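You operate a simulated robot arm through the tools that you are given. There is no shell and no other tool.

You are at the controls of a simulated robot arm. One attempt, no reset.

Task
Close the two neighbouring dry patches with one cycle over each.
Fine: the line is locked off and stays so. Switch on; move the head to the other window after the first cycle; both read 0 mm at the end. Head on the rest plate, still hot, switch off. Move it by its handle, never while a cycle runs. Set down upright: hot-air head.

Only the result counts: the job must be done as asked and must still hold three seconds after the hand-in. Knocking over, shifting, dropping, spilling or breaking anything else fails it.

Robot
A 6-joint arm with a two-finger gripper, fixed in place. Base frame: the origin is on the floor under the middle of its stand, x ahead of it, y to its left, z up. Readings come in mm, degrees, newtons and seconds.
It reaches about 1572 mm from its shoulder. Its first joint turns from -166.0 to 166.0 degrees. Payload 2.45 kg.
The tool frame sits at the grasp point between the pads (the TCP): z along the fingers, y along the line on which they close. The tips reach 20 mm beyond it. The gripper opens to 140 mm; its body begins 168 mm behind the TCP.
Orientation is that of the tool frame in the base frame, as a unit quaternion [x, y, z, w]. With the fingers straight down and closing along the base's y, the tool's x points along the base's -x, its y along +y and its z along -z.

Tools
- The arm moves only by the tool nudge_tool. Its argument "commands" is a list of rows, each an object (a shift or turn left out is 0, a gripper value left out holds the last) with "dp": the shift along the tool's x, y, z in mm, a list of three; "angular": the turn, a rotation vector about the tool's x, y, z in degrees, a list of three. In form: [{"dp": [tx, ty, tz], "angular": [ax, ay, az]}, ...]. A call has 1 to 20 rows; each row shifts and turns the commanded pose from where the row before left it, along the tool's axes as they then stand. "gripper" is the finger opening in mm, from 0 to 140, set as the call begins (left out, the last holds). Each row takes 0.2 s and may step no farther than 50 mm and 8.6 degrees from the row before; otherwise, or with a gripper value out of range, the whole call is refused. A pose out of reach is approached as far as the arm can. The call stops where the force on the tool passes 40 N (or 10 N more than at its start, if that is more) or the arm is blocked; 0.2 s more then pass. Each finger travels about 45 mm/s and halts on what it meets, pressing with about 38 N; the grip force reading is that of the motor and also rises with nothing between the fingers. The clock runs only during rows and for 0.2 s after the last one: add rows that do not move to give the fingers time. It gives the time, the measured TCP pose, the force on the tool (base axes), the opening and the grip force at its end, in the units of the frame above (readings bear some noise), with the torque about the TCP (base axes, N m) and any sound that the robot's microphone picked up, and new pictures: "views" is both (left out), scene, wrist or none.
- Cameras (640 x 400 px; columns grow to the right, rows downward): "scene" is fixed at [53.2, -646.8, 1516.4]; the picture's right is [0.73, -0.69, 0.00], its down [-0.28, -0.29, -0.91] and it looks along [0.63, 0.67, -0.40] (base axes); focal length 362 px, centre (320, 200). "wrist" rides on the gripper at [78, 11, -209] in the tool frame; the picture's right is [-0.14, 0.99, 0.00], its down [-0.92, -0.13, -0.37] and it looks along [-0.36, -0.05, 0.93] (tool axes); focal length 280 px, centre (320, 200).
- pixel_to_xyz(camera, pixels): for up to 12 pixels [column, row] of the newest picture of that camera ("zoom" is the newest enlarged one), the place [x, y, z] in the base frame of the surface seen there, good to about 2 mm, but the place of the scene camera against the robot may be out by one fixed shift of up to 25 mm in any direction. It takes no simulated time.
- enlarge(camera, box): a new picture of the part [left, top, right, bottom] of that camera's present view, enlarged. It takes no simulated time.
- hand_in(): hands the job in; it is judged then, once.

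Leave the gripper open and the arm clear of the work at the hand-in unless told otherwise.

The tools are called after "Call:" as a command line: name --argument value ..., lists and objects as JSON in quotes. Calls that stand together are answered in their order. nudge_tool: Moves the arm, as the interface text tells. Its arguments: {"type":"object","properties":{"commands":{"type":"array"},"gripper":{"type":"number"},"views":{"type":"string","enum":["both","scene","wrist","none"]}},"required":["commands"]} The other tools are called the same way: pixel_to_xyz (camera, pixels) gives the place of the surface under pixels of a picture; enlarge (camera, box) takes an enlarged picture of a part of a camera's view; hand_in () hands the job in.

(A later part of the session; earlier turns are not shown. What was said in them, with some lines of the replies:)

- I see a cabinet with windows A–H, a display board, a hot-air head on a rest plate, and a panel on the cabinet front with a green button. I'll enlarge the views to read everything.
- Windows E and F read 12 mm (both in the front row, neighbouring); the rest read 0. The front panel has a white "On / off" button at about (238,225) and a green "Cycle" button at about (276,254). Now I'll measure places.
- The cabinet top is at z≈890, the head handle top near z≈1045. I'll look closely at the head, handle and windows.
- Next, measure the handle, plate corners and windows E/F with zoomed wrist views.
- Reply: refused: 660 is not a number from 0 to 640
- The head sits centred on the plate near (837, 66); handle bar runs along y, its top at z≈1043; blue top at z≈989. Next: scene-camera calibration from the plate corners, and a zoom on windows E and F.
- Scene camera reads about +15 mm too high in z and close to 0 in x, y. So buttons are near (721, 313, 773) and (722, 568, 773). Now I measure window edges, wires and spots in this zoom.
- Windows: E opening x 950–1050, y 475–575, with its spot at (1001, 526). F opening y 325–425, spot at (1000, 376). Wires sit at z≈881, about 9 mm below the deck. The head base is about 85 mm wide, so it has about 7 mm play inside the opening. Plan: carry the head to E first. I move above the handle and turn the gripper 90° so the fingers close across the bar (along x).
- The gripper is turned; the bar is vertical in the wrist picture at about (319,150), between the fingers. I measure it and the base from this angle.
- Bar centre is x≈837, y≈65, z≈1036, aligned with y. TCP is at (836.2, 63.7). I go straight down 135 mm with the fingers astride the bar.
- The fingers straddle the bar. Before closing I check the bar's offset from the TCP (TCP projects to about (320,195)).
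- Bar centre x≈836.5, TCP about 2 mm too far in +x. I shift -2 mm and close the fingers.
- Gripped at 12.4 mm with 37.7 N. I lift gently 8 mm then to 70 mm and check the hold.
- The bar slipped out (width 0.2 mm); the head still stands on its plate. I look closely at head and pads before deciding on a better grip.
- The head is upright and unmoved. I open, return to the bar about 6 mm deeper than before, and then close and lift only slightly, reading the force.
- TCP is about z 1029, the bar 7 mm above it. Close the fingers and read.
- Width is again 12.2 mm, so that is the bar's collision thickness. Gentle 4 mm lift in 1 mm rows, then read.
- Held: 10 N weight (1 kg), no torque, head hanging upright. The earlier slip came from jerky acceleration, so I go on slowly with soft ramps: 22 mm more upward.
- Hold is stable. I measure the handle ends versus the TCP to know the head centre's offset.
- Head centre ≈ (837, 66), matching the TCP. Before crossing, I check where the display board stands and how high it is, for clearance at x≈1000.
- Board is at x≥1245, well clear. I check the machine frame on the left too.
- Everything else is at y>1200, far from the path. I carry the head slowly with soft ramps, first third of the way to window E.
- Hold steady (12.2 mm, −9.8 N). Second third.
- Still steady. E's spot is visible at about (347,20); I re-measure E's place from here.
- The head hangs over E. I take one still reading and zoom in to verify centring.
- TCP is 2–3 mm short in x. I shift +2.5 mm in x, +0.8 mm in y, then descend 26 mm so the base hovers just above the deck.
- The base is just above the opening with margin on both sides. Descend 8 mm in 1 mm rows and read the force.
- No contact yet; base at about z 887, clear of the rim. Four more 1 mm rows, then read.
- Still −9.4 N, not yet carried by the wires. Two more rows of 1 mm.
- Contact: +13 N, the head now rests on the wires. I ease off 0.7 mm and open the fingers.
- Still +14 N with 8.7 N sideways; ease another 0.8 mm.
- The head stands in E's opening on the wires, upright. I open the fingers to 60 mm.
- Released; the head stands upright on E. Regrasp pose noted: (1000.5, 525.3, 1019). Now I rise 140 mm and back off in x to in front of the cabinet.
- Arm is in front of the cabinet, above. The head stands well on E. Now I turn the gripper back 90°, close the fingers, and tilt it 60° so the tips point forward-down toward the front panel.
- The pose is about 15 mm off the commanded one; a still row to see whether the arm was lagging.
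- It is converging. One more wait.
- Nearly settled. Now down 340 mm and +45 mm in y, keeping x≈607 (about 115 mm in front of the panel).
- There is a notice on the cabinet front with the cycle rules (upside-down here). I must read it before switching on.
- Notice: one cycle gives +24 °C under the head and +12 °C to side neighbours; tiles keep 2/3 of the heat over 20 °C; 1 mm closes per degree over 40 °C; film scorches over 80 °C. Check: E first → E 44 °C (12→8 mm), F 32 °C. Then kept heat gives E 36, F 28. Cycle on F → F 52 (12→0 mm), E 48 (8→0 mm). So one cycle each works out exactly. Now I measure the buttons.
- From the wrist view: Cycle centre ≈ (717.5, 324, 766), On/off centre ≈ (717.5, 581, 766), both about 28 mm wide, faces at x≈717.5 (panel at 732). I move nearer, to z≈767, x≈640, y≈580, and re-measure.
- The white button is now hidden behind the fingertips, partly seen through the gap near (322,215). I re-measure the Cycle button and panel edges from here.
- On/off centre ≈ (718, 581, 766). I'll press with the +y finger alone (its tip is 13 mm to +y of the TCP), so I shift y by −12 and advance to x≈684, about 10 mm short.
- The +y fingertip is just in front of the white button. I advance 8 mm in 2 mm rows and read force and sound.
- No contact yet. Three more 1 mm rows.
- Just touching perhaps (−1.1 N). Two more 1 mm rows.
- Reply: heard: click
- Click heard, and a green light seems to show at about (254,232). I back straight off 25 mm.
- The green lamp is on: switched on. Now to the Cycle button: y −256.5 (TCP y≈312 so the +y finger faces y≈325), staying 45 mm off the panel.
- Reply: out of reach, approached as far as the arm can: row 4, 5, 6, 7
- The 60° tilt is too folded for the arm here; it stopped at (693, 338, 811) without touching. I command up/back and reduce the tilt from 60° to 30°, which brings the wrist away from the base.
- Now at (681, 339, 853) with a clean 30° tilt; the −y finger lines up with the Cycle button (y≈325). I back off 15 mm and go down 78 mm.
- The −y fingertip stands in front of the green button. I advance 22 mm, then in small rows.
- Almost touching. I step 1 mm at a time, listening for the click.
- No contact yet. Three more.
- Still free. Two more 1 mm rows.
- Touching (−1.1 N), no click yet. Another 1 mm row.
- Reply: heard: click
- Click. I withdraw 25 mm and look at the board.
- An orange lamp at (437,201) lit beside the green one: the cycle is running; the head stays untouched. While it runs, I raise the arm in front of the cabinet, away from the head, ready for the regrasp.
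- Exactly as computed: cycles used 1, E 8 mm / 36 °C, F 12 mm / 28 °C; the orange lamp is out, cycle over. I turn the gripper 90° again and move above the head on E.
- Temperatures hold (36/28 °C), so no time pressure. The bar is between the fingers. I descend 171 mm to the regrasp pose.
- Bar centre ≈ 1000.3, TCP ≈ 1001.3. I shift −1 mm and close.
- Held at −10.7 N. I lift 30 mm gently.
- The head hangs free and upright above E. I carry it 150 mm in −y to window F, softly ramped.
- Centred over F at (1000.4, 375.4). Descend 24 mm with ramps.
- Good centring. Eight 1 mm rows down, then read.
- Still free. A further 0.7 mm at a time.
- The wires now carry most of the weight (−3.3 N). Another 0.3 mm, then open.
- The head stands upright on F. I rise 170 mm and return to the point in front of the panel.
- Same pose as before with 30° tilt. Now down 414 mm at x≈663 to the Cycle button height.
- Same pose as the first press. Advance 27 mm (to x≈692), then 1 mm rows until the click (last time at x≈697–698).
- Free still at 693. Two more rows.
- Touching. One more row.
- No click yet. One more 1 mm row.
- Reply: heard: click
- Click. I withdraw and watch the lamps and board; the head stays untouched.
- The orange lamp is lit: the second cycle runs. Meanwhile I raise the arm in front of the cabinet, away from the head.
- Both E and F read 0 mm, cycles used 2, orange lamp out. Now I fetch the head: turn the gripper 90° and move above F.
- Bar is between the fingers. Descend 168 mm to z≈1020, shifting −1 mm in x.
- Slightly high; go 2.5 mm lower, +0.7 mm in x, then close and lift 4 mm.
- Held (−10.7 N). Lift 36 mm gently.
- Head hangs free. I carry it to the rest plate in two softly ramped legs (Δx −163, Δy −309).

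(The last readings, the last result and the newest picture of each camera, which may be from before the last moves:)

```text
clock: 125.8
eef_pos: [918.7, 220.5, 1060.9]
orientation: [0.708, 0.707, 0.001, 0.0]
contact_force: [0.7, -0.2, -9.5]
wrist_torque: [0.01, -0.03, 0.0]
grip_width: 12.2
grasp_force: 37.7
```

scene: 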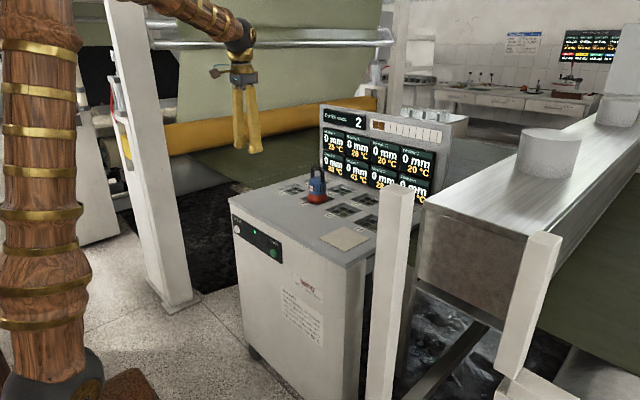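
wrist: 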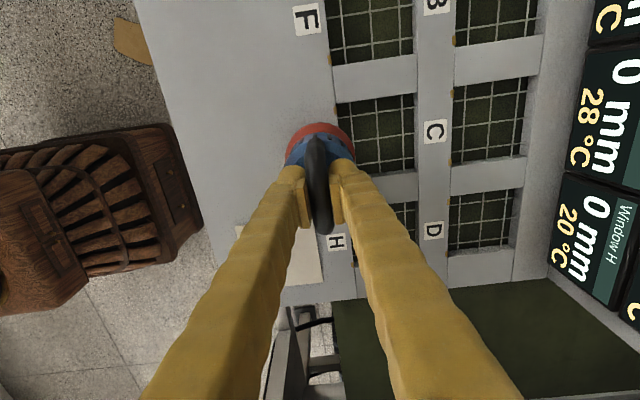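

Hold is steady. Second leg.

Call:
nudge_tool --commands '[{"dp": [-1.716, -0.906, 0]}, {"dp": [-3.431, -1.811, 0]}, {"dp": [-5.147, -2.717, 0]}, {"dp": [-6.862, -3.622, 0]}, {"dp": [-8.578, -4.528, 0]}, {"dp": [-10.293, -5.433, 0]}, {"dp": [-10.293, -5.433, 0]}, {"dp": [-10.293, -5.433, 0]}, {"dp": [-10.293, -5.433, 0]}, {"dp": [-10.293, -5.433, 0]}, {"dp": [-10.293, -5.433, 0]}, {"dp": [-10.293, -5.433, 0]}, {"dp": [-10.293, -5.433, 0]}, {"dp": [-10.293, -5.433, 0]}, {"dp": [-10.293, -5.433, 0]}, {"dp": [-8.578, -4.528, 0]}, {"dp": [-6.862, -3.622, 0]}, {"dp": [-5.147, -2.717, 0]}, {"dp": [-3.431, -1.811, 0]}, {"dp": [-1.716, -0.906, 0]}]' --views "none"

Call:
nudge_tool --commands '[{}, {}]'

Call:
enlarge --camera "wrist" --box '[250, 80, 390, 250]'

Call:
enlarge --camera "scene" --box '[305, 170, 385, 260]'

```text
clock: 130.0
eef_pos: [837.6, 64.3, 1059.6]
orientation: [0.707, 0.707, 0.0, -0.001]
contact_force: [0.6, -0.8, -10.4]
wrist_torque: [-0.02, -0.02, 0.04]
grip_width: 12.4
grasp_force: 37.6
```

```text
clock: 130.6
eef_pos: [838.6, 66.5, 1060.6]
orientation: [0.707, 0.707, 0.0, 0.0]
contact_force: [0.0, 0.2, -9.6]
wrist_torque: [0.02, 0.0, -0.02]
grip_width: 12.2
grasp_force: 37.4
```

scene: 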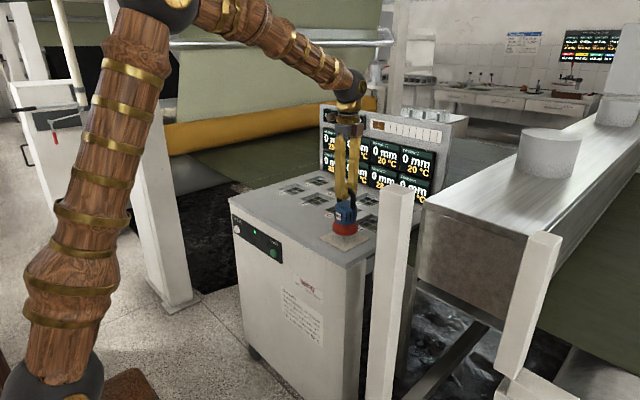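
wrist: 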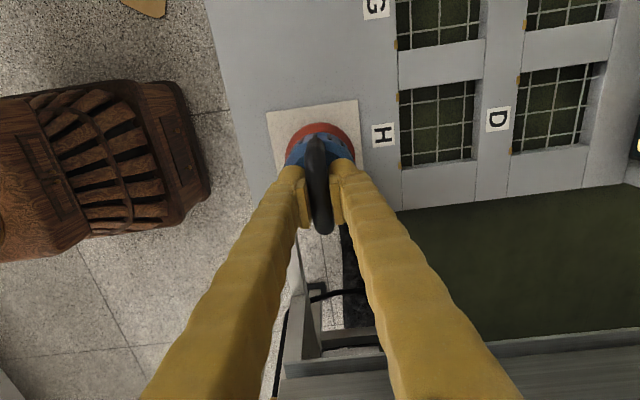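

```text
2.35 times, centred on (320, 165) of wrist
```

zoom: 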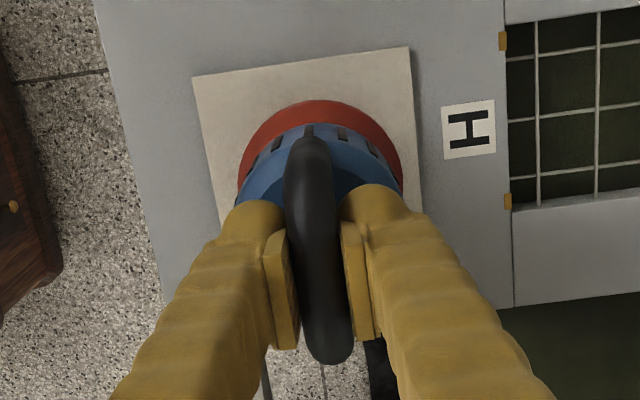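

```text
4.44 times, centred on (345, 215) of scene
```

zoom: 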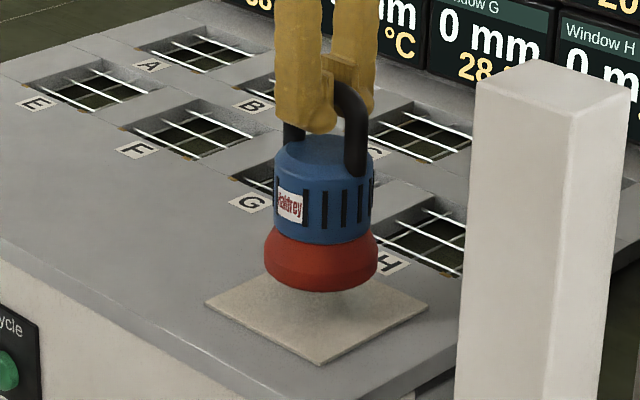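

Centred above the rest plate at (838, 65.5). I shift −1 mm in x and descend 22 mm with ramps.

Call:
nudge_tool --commands '[{"dp": [0, -1, 1]}, {"dp": [0, 0, 2]}, {"dp": [0, 0, 3]}, {"dp": [0, 0, 4]}, {"dp": [0, 0, 4]}, {"dp": [0, 0, 3]}, {"dp": [0, 0, 2]}, {"dp": [0, 0, 2]}, {"dp": [0, 0, 1]}, {}]' --views "wrist"

Call:
enlarge --camera "scene" --box '[305, 180, 385, 260]'

```text
clock: 132.8
eef_pos: [836.1, 65.3, 1039.9]
orientation: [0.708, 0.707, 0.0, 0.0]
contact_force: [-0.5, -0.8, -9.7]
wrist_torque: [0.0, 0.03, -0.01]
grip_width: 12.4
grasp_force: 38.1
```

wrist: 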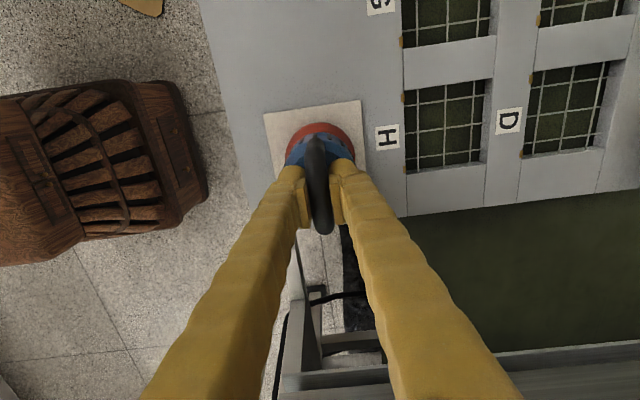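

```text
5.00 times, centred on (345, 220) of scene
```

zoom: 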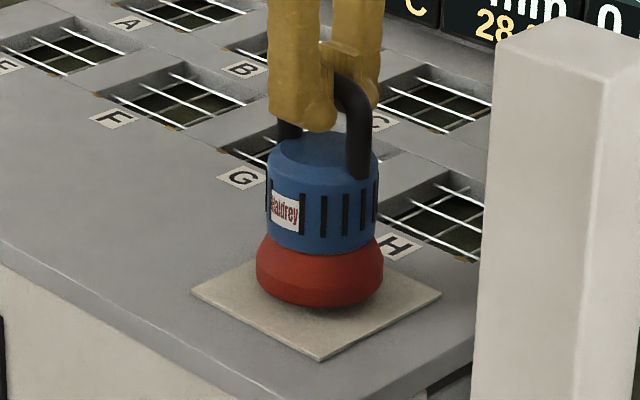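

Now the last millimetres: four 1 mm rows, then read.

Call:
nudge_tool --commands '[{"dp": [0, 0, 1]}, {"dp": [0, 0, 1]}, {"dp": [0, 0, 1]}, {"dp": [0, 0, 1]}, {}]' --views "none"

Call:
nudge_tool --commands '[{"dp": [0, 0, 0.8]}, {}]' --views "none"

```text
clock: 134.0
eef_pos: [838.0, 65.6, 1035.1]
orientation: [0.707, 0.707, 0.0, 0.001]
contact_force: [-0.1, -1.1, -9.6]
wrist_torque: [0.0, 0.0, 0.01]
grip_width: 12.6
grasp_force: 38.1
```

```text
clock: 134.6
eef_pos: [837.1, 65.5, 1032.7]
orientation: [0.707, 0.707, 0.0, 0.0]
contact_force: [-0.3, -0.3, -10.4]
wrist_torque: [0.03, 0.03, -0.01]
grip_width: 12.0
grasp_force: 37.9
```

Not yet down. Continue in 0.7 mm steps.

Call:
nudge_tool --commands '[{"dp": [0, 0, 0.7]}, {}]' --views "none"

Call:
nudge_tool --commands '[{"dp": [0, 0, 0.6]}, {}]' --views "none"

```text
clock: 135.2
eef_pos: [835.7, 66.1, 1032.7]
orientation: [0.707, 0.707, 0.001, 0.0]
contact_force: [-0.1, -0.8, -10.2]
wrist_torque: [0.03, -0.01, 0.02]
grip_width: 12.3
grasp_force: 38.1
```

```text
clock: 135.8
eef_pos: [836.6, 64.8, 1033.3]
orientation: [0.707, 0.707, 0.0, 0.0]
contact_force: [0.8, -0.7, -10.3]
wrist_torque: [0.06, 0.0, 0.03]
grip_width: 12.2
grasp_force: 38.2
```

Still hanging; further 0.6 mm steps.

Call:
nudge_tool --commands '[{"dp": [0, 0, 0.6]}, {}]' --views "none"

Call:
nudge_tool --commands '[{"dp": [0, 0, 0.5]}, {}]' --views "none"

```text
clock: 136.4
eef_pos: [837.4, 65.6, 1031.4]
orientation: [0.707, 0.708, -0.001, 0.0]
contact_force: [-0.6, 0.8, -9.8]
wrist_torque: [0.03, -0.01, -0.02]
grip_width: 12.5
grasp_force: 38.3
```

```text
clock: 137.0
eef_pos: [836.8, 65.5, 1031.4]
orientation: [0.707, 0.707, -0.001, 0.0]
contact_force: [-0.5, 0.6, -10.4]
wrist_torque: [0.03, -0.03, 0.01]
grip_width: 12.3
grasp_force: 37.9
```

Call:
nudge_tool --commands '[{"dp": [0, 0, 0.5]}, {}]' --views "none"

Call:
nudge_tool --commands '[{"dp": [0, 0, 0.4]}, {}]' --views "wrist"

Call:
enlarge --camera "scene" --box '[310, 190, 380, 260]'

```text
clock: 137.6
eef_pos: [837.0, 65.0, 1031.2]
orientation: [0.707, 0.707, 0.0, 0.0]
contact_force: [-0.7, -0.2, -9.4]
wrist_torque: [0.01, 0.0, 0.04]
grip_width: 12.1
grasp_force: 37.5
```

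```text
clock: 138.2
eef_pos: [837.2, 64.9, 1031.4]
orientation: [0.707, 0.707, 0.0, 0.001]
contact_force: [-0.2, 0.4, -10.1]
wrist_torque: [0.02, -0.02, -0.01]
grip_width: 12.2
grasp_force: 38.4
```

wrist: 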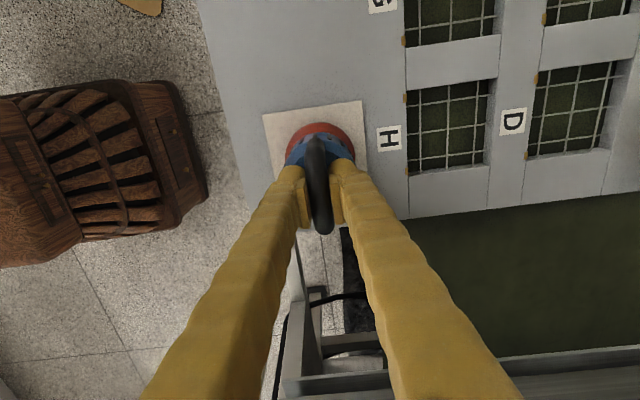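

```text
5.71 times, centred on (345, 225) of scene
```

zoom: 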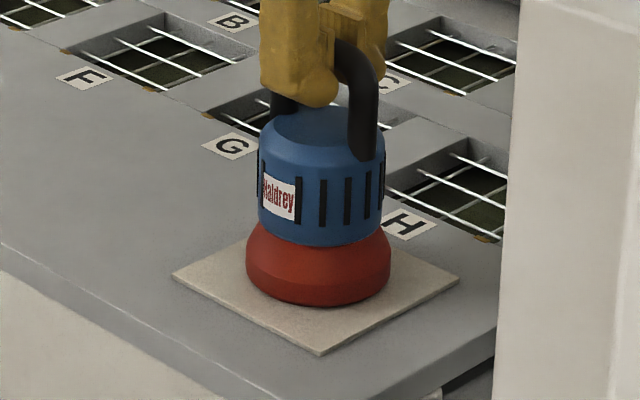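

Compared with the rest picture, the base is still about 1–2 mm above the plate. Continue.

Call:
nudge_tool --commands '[{"dp": [0, 0, 0.5]}, {}]' --views "none"

Call:
nudge_tool --commands '[{"dp": [0, 0, 0.4]}, {}]' --views "none"

```text
clock: 138.8
eef_pos: [836.9, 65.3, 1030.5]
orientation: [0.707, 0.707, 0.0, 0.0]
contact_force: [0.9, -0.8, -4.8]
wrist_torque: [-0.29, -0.02, 0.07]
grip_width: 12.6
grasp_force: 38.1
```

```text
clock: 139.4
eef_pos: [837.4, 65.7, 1030.6]
orientation: [0.707, 0.707, -0.001, 0.0]
contact_force: [-0.5, 3.9, 1.4]
wrist_torque: [0.17, 0.01, 0.0]
grip_width: 12.2
grasp_force: 37.7
```

The plate now carries the head (+1.4 N). I open the fingers.

Call:
nudge_tool --commands '[{}, {}, {}, {}, {}]' --gripper 60 --views "wrist"

Call:
enlarge --camera "wrist" --box '[250, 80, 390, 250]'

Call:
enlarge --camera "scene" --box '[310, 190, 380, 260]'

```text
clock: 140.6
eef_pos: [836.9, 64.2, 1028.3]
orientation: [0.707, 0.707, 0.0, 0.0]
contact_force: [-0.3, -0.5, 0.0]
wrist_torque: [0.02, 0.0, 0.01]
grip_width: 60.0
grasp_force: 0.1
```

wrist: 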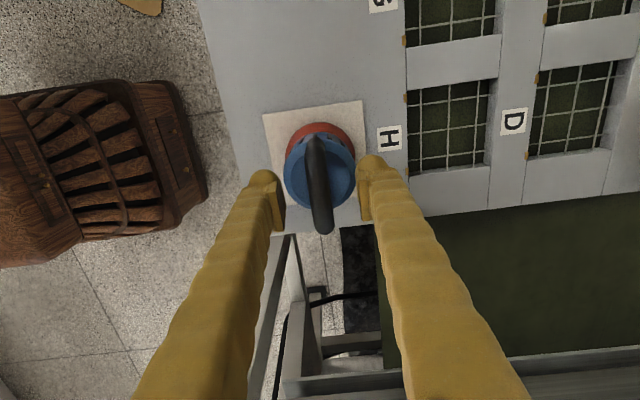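

```text
2.35 times, centred on (320, 165) of wrist
```

zoom: 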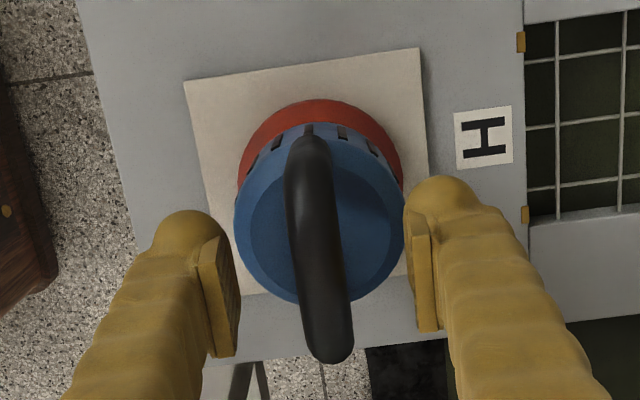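

```text
5.71 times, centred on (345, 225) of scene
```

zoom: 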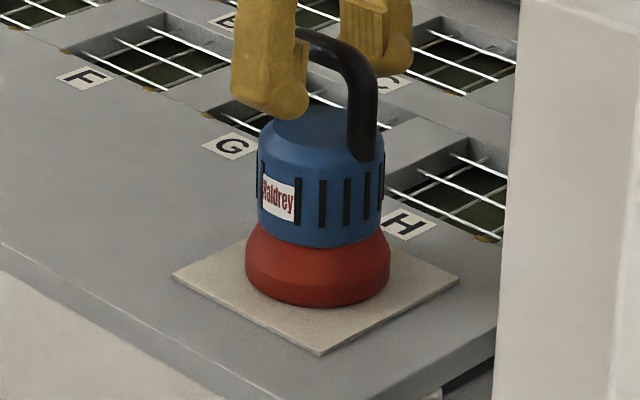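

The head stands upright, centred on the rest plate. Now rise 162 mm and move to above the On/off side of the panel (x≈663, y≈568).

Call:
nudge_tool --commands '[{"dp": [0, 0, -15]}, {"dp": [0, 0, -30]}, {"dp": [0, 0, -45]}, {"dp": [0, 0, -45]}, {"dp": [0, 0, -27]}, {"dp": [21, -7.25, 0]}, {"dp": [42, -14.5, 0]}, {"dp": [42, -14.5, 0]}, {"dp": [42, -14.5, 0]}, {"dp": [42, -14.5, 0]}, {"dp": [42, -14.5, 0]}, {"dp": [42, -14.5, 0]}, {"dp": [42, -14.5, 0]}, {"dp": [42, -14.5, 0]}, {"dp": [42, -14.5, 0]}, {"dp": [42, -14.5, 0]}, {"dp": [42, -14.5, 0]}, {"dp": [21, -7.25, 0]}, {}]' --gripper 60

Call:
enlarge --camera "scene" --box '[310, 170, 390, 260]'

```text
clock: 144.6
eef_pos: [663.4, 572.1, 1192.5]
orientation: [0.707, 0.707, 0.0, 0.001]
contact_force: [-0.8, 0.6, 0.6]
wrist_torque: [-0.02, 0.0, 0.0]
grip_width: 60.0
grasp_force: 0.2
```

scene: 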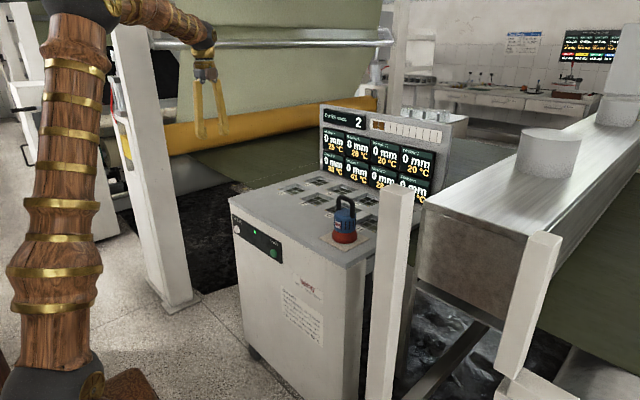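
wrist: 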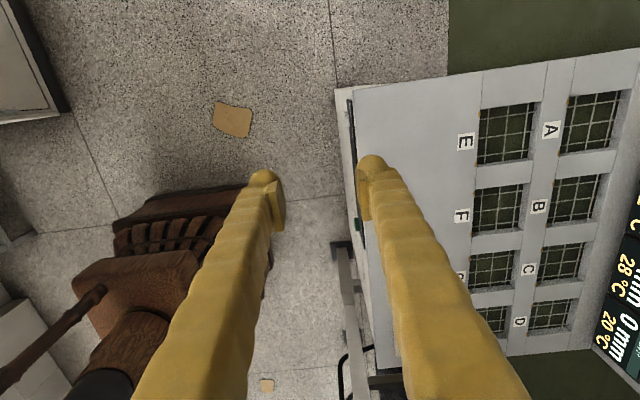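

```text
4.44 times, centred on (350, 215) of scene
```

zoom: 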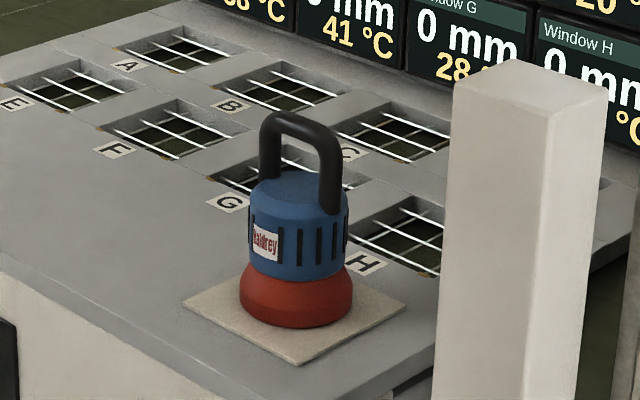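

Head sits well on the plate. Turn the gripper back 90°, tilt 30° and close the fingers.

Call:
nudge_tool --commands '[{"angular": [0, 0, -8.1818]}, {"angular": [0, 0, -8.1818]}, {"angular": [0, 0, -8.1818]}, {"angular": [0, 0, -8.1818]}, {"angular": [0, 0, -8.1818]}, {"angular": [0, 0, -8.1818]}, {"angular": [0, 0, -8.1818]}, {"angular": [0, 0, -8.1818]}, {"angular": [0, 0, -8.1818]}, {"angular": [0, 0, -8.1818]}, {"angular": [0, 0, -8.1818]}, {"angular": [0, -7.5, 0]}, {"angular": [0, -7.5, 0]}, {"angular": [0, -7.5, 0]}, {"angular": [0, -7.5, 0]}, {}, {}]' --gripper 0 --views "none"

```text
clock: 148.2
eef_pos: [661.8, 569.1, 1191.9]
orientation: [0.0, 0.966, 0.0, 0.258]
contact_force: [-0.2, -0.2, -0.1]
wrist_torque: [0.02, 0.01, 0.0]
grip_width: 0.2
grasp_force: 30.0
```

Pose clean at (662, 569, 1192). Down 416 mm to the button height.

Call:
nudge_tool --commands '[{"dp": [10, 0, 17.3]}, {"dp": [20, 0, 34.6]}, {"dp": [22.5, 0, 39]}, {"dp": [22.5, 0, 39]}, {"dp": [22.5, 0, 39]}, {"dp": [22.5, 0, 39]}, {"dp": [22.5, 0, 39]}, {"dp": [22.5, 0, 39]}, {"dp": [20, 0, 34.6]}, {"dp": [15, 0, 26]}, {"dp": [8, 0, 13.9]}, {}, {}]' --gripper 0

Call:
enlarge --camera "scene" --box '[200, 195, 270, 260]'

Call:
enlarge --camera "wrist" --box '[270, 130, 390, 250]'

```text
clock: 151.0
eef_pos: [663.3, 567.9, 773.6]
orientation: [0.001, 0.966, 0.0, 0.259]
contact_force: [-0.4, 0.4, 0.6]
wrist_torque: [-0.01, 0.01, 0.02]
grip_width: 0.0
grasp_force: 29.8
```

scene: 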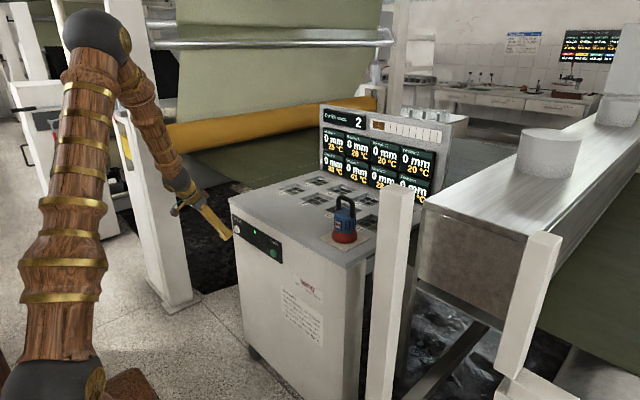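
wrist: 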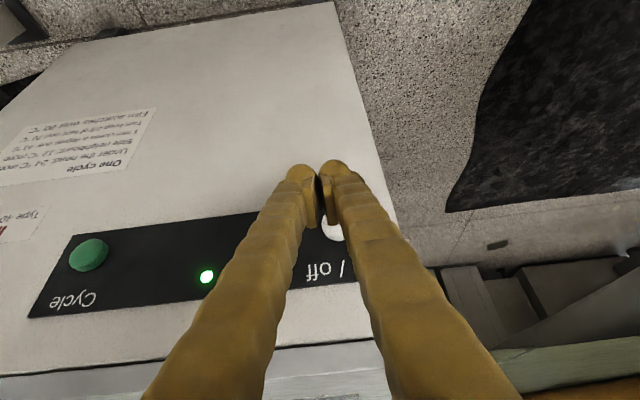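

```text
6.15 times, centred on (235, 228) of scene
```

zoom: 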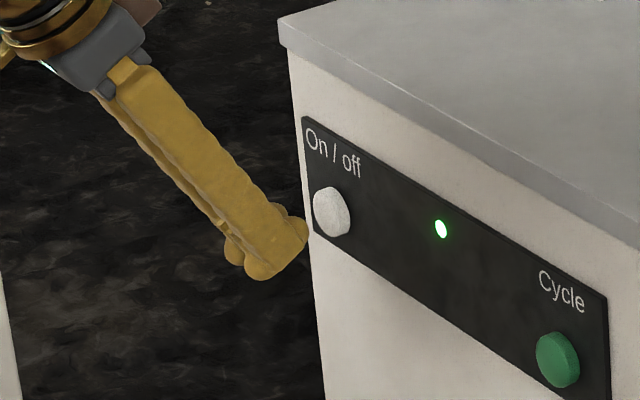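

```text
3.33 times, centred on (330, 190) of wrist
```

zoom: 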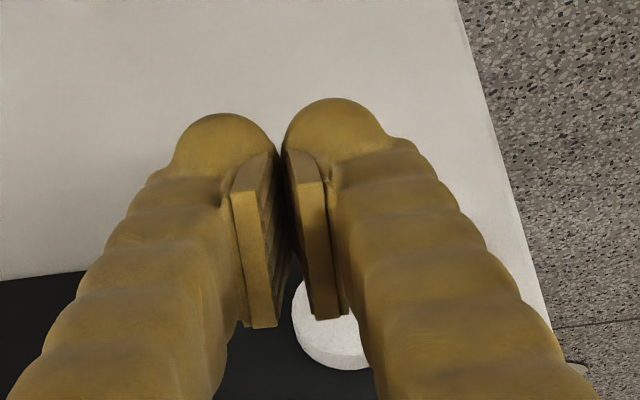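

The +y fingertip faces the white button. Advance 27 mm, then small rows.

Call:
nudge_tool --commands '[{"dp": [-8.66, 0, 5]}, {"dp": [-8.66, 0, 5]}, {"dp": [-4.33, 0, 2.5]}, {"dp": [-1.73, 0, 1]}, {}]' --views "none"

Call:
nudge_tool --commands '[{"dp": [-0.866, 0, 0.5]}, {"dp": [-0.866, 0, 0.5]}, {"dp": [-0.866, 0, 0.5]}]' --views "none"

```text
clock: 152.2
eef_pos: [689.8, 569.6, 774.8]
orientation: [0.001, 0.966, 0.0, 0.258]
contact_force: [0.2, 0.3, 0.2]
wrist_torque: [0.02, 0.02, -0.01]
grip_width: 0.0
grasp_force: 29.2
```

```text
clock: 153.0
eef_pos: [693.3, 569.8, 775.3]
orientation: [0.0, 0.966, 0.0, 0.259]
contact_force: [0.2, 0.3, 0.0]
wrist_torque: [-0.04, 0.03, -0.03]
grip_width: 0.0
grasp_force: 29.5
```

Free still. Two more rows.

Call:
nudge_tool --commands '[{"dp": [-0.866, 0, 0.5]}, {"dp": [-0.866, 0, 0.5]}]' --views "none"

```text
clock: 153.6
eef_pos: [696.2, 569.5, 775.4]
orientation: [0.0, 0.966, 0.0, 0.259]
contact_force: [-1.2, 0.0, -0.3]
wrist_torque: [0.0, 0.02, 0.02]
grip_width: 0.0
grasp_force: 29.3
```

Touching. One more row.

Call:
nudge_tool --commands '[{"dp": [-0.866, 0, 0.5]}]' --views "none"

```text
clock: 154.0
eef_pos: [695.5, 569.5, 774.3]
orientation: [0.001, 0.966, 0.0, 0.259]
contact_force: [-1.2, 0.2, 0.2]
wrist_torque: [-0.01, 0.02, 0.02]
grip_width: 0.0
grasp_force: 29.1
```

No click yet. One more.

Call:
nudge_tool --commands '[{"dp": [-0.866, 0, 0.5]}]' --views "none"

```text
clock: 154.4
eef_pos: [698.4, 570.1, 774.9]
orientation: [0.0, 0.966, 0.0, 0.259]
contact_force: [-2.2, -0.6, 0.1]
wrist_torque: [0.02, 0.03, 0.04]
grip_width: 0.0
grasp_force: 28.9
```

Still no click at −2.2 N. One more row.

Call:
nudge_tool --commands '[{"dp": [-0.866, 0, 0.5]}]' --views "none"

```text
clock: 154.8
eef_pos: [698.0, 570.0, 776.1]
orientation: [0.0, 0.966, 0.001, 0.258]
contact_force: [-2.9, 0.5, 1.4]
wrist_torque: [-0.01, 0.02, 0.05]
grip_width: 0.0
grasp_force: 29.2
heard: click
```

Click. I withdraw 35 mm and check the lamp.

Call:
nudge_tool --commands '[{"dp": [4.33, 0, -2.5]}, {"dp": [8.66, 0, -5]}, {"dp": [8.66, 0, -5]}, {"dp": [8.66, 0, -5]}, {}]'

Call:
enlarge --camera "scene" --box '[200, 195, 300, 275]'

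Call:
enlarge --camera "scene" --box '[310, 95, 450, 205]'

```text
clock: 156.0
eef_pos: [662.0, 570.2, 774.2]
orientation: [0.0, 0.966, 0.0, 0.259]
contact_force: [0.6, 0.2, -0.2]
wrist_torque: [0.0, 0.02, 0.0]
grip_width: 0.0
grasp_force: 29.1
```

scene: 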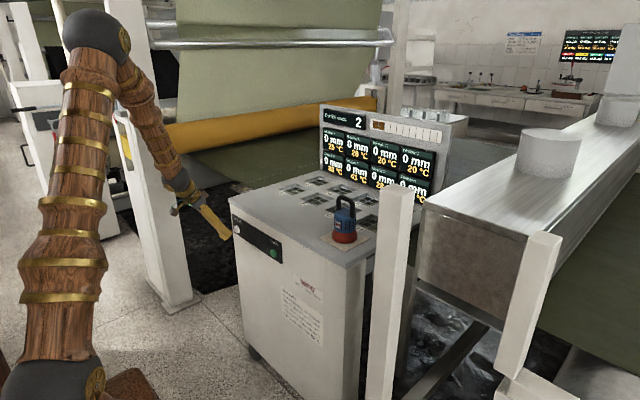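
wrist: 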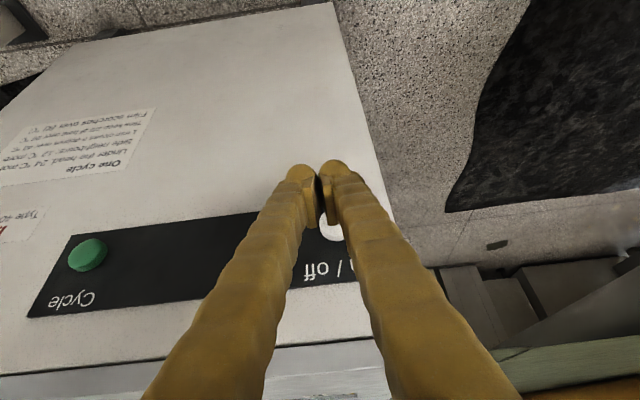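

```text
5.00 times, centred on (250, 235) of scene
```

zoom: 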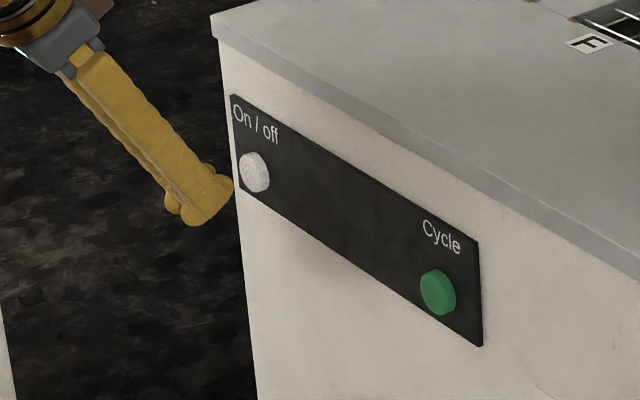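

```text
3.64 times, centred on (380, 150) of scene
```

zoom: 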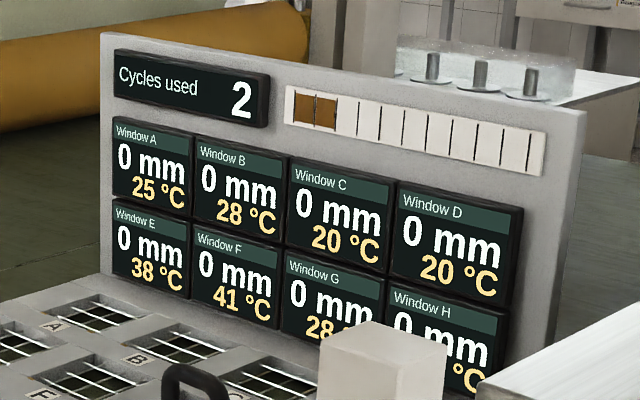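

The green lamp is out: switched off. E and F read 0 mm, 2 cycles used, head on the rest plate. I raise the arm clear of the cabinet and open the gripper.

Call:
nudge_tool --commands '[{"dp": [8.66, 0, -5]}, {"dp": [-10, 0, -17.3]}, {"dp": [-20, 0, -34.6]}, {"dp": [-22.5, 0, -39]}, {"dp": [-22.5, 0, -39]}, {"dp": [-22.5, 0, -39]}, {"dp": [-22.5, 0, -39]}, {"dp": [-22.5, 0, -39]}, {"dp": [-22.5, 0, -39]}, {"dp": [-20, 0, -34.6]}, {"dp": [-10, 0, -17.3]}, {"angular": [0, 7.5, 0]}, {"angular": [0, 7.5, 0]}, {"angular": [0, 7.5, 0]}, {"angular": [0, 7.5, 0]}, {}, {}]' --gripper 0 --views "none"

Call:
nudge_tool --commands '[{}, {}, {}, {}, {}, {}, {}, {}, {}, {}]' --gripper 120

Call:
enlarge --camera "scene" --box '[220, 100, 450, 270]'

Call:
enlarge --camera "scene" --box '[310, 180, 390, 260]'

```text
clock: 159.6
eef_pos: [652.6, 568.9, 1165.1]
orientation: [0.0, 1.0, 0.001, 0.0]
contact_force: [-0.4, -0.4, -0.7]
wrist_torque: [0.01, 0.01, -0.01]
grip_width: 0.0
grasp_force: 29.2
```

```text
clock: 161.8
eef_pos: [653.0, 569.5, 1165.0]
orientation: [0.0, 1.0, 0.0, 0.0]
contact_force: [-0.3, 0.5, 0.6]
wrist_torque: [0.02, 0.0, 0.04]
grip_width: 119.9
grasp_force: 0.0
```

scene: 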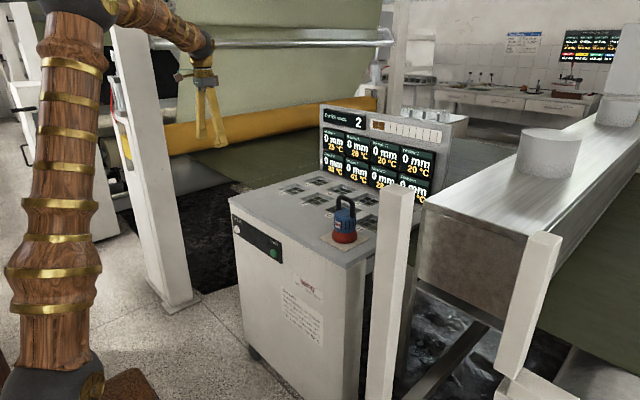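
wrist: 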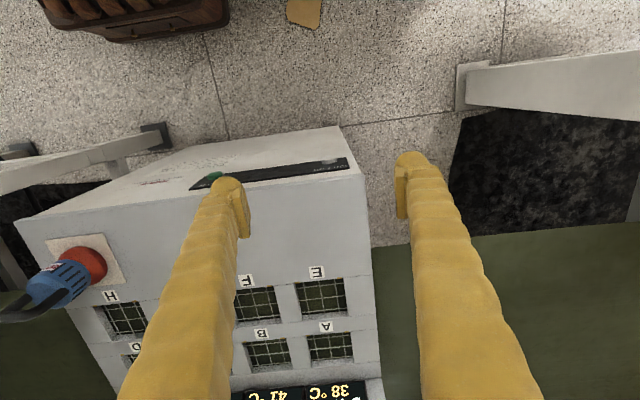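

```text
2.35 times, centred on (335, 185) of scene
```

zoom: 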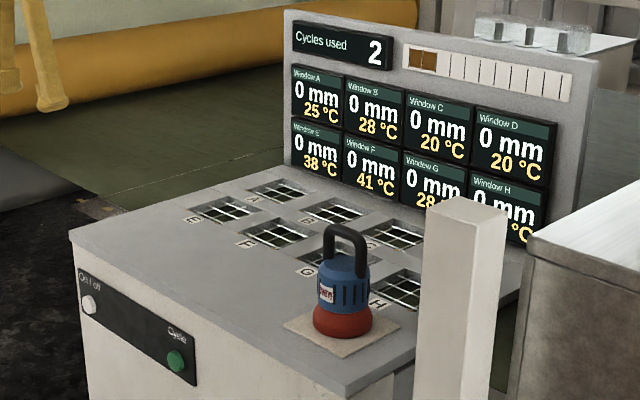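

```text
5.00 times, centred on (350, 220) of scene
```

zoom: 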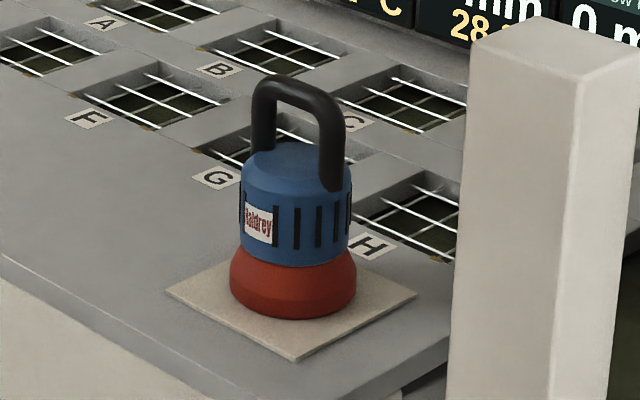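

All is as asked: E and F read 0 mm, 2 cycles used, the head upright on the rest plate, lamps out, gripper open and the arm clear of the cabinet. I hand the job in.

Call:
hand_in

```text
The job is handed in.
```

The job is done and handed in: windows E and F both read 0 mm after one cycle over each, and the board shows 2 cycles used.

- **Sequence:** I set the head on E before switching on, then ran the first cycle. The head went to F by its handle, and I started the second cycle there. I didn't move the head while a cycle was running.
- **End state:** The head stands upright, centred on the rest plate. I switched off after setting it down; the on lamp is out. The gripper is open and the arm is clear of the cabinet.
- **Temperatures:** The board showed E at 38 °C and F at 41 °C after the second cycle. By the notice's figures the peak during a cycle was 52 °C, well under the 80 °C scorch limit.
- **Handle slip:** On my first try at lifting the head, the handle slipped out of the fingers. The head stayed upright on its plate, and I regripped and carried it slowly from then on.

I touched nothing else on the line.
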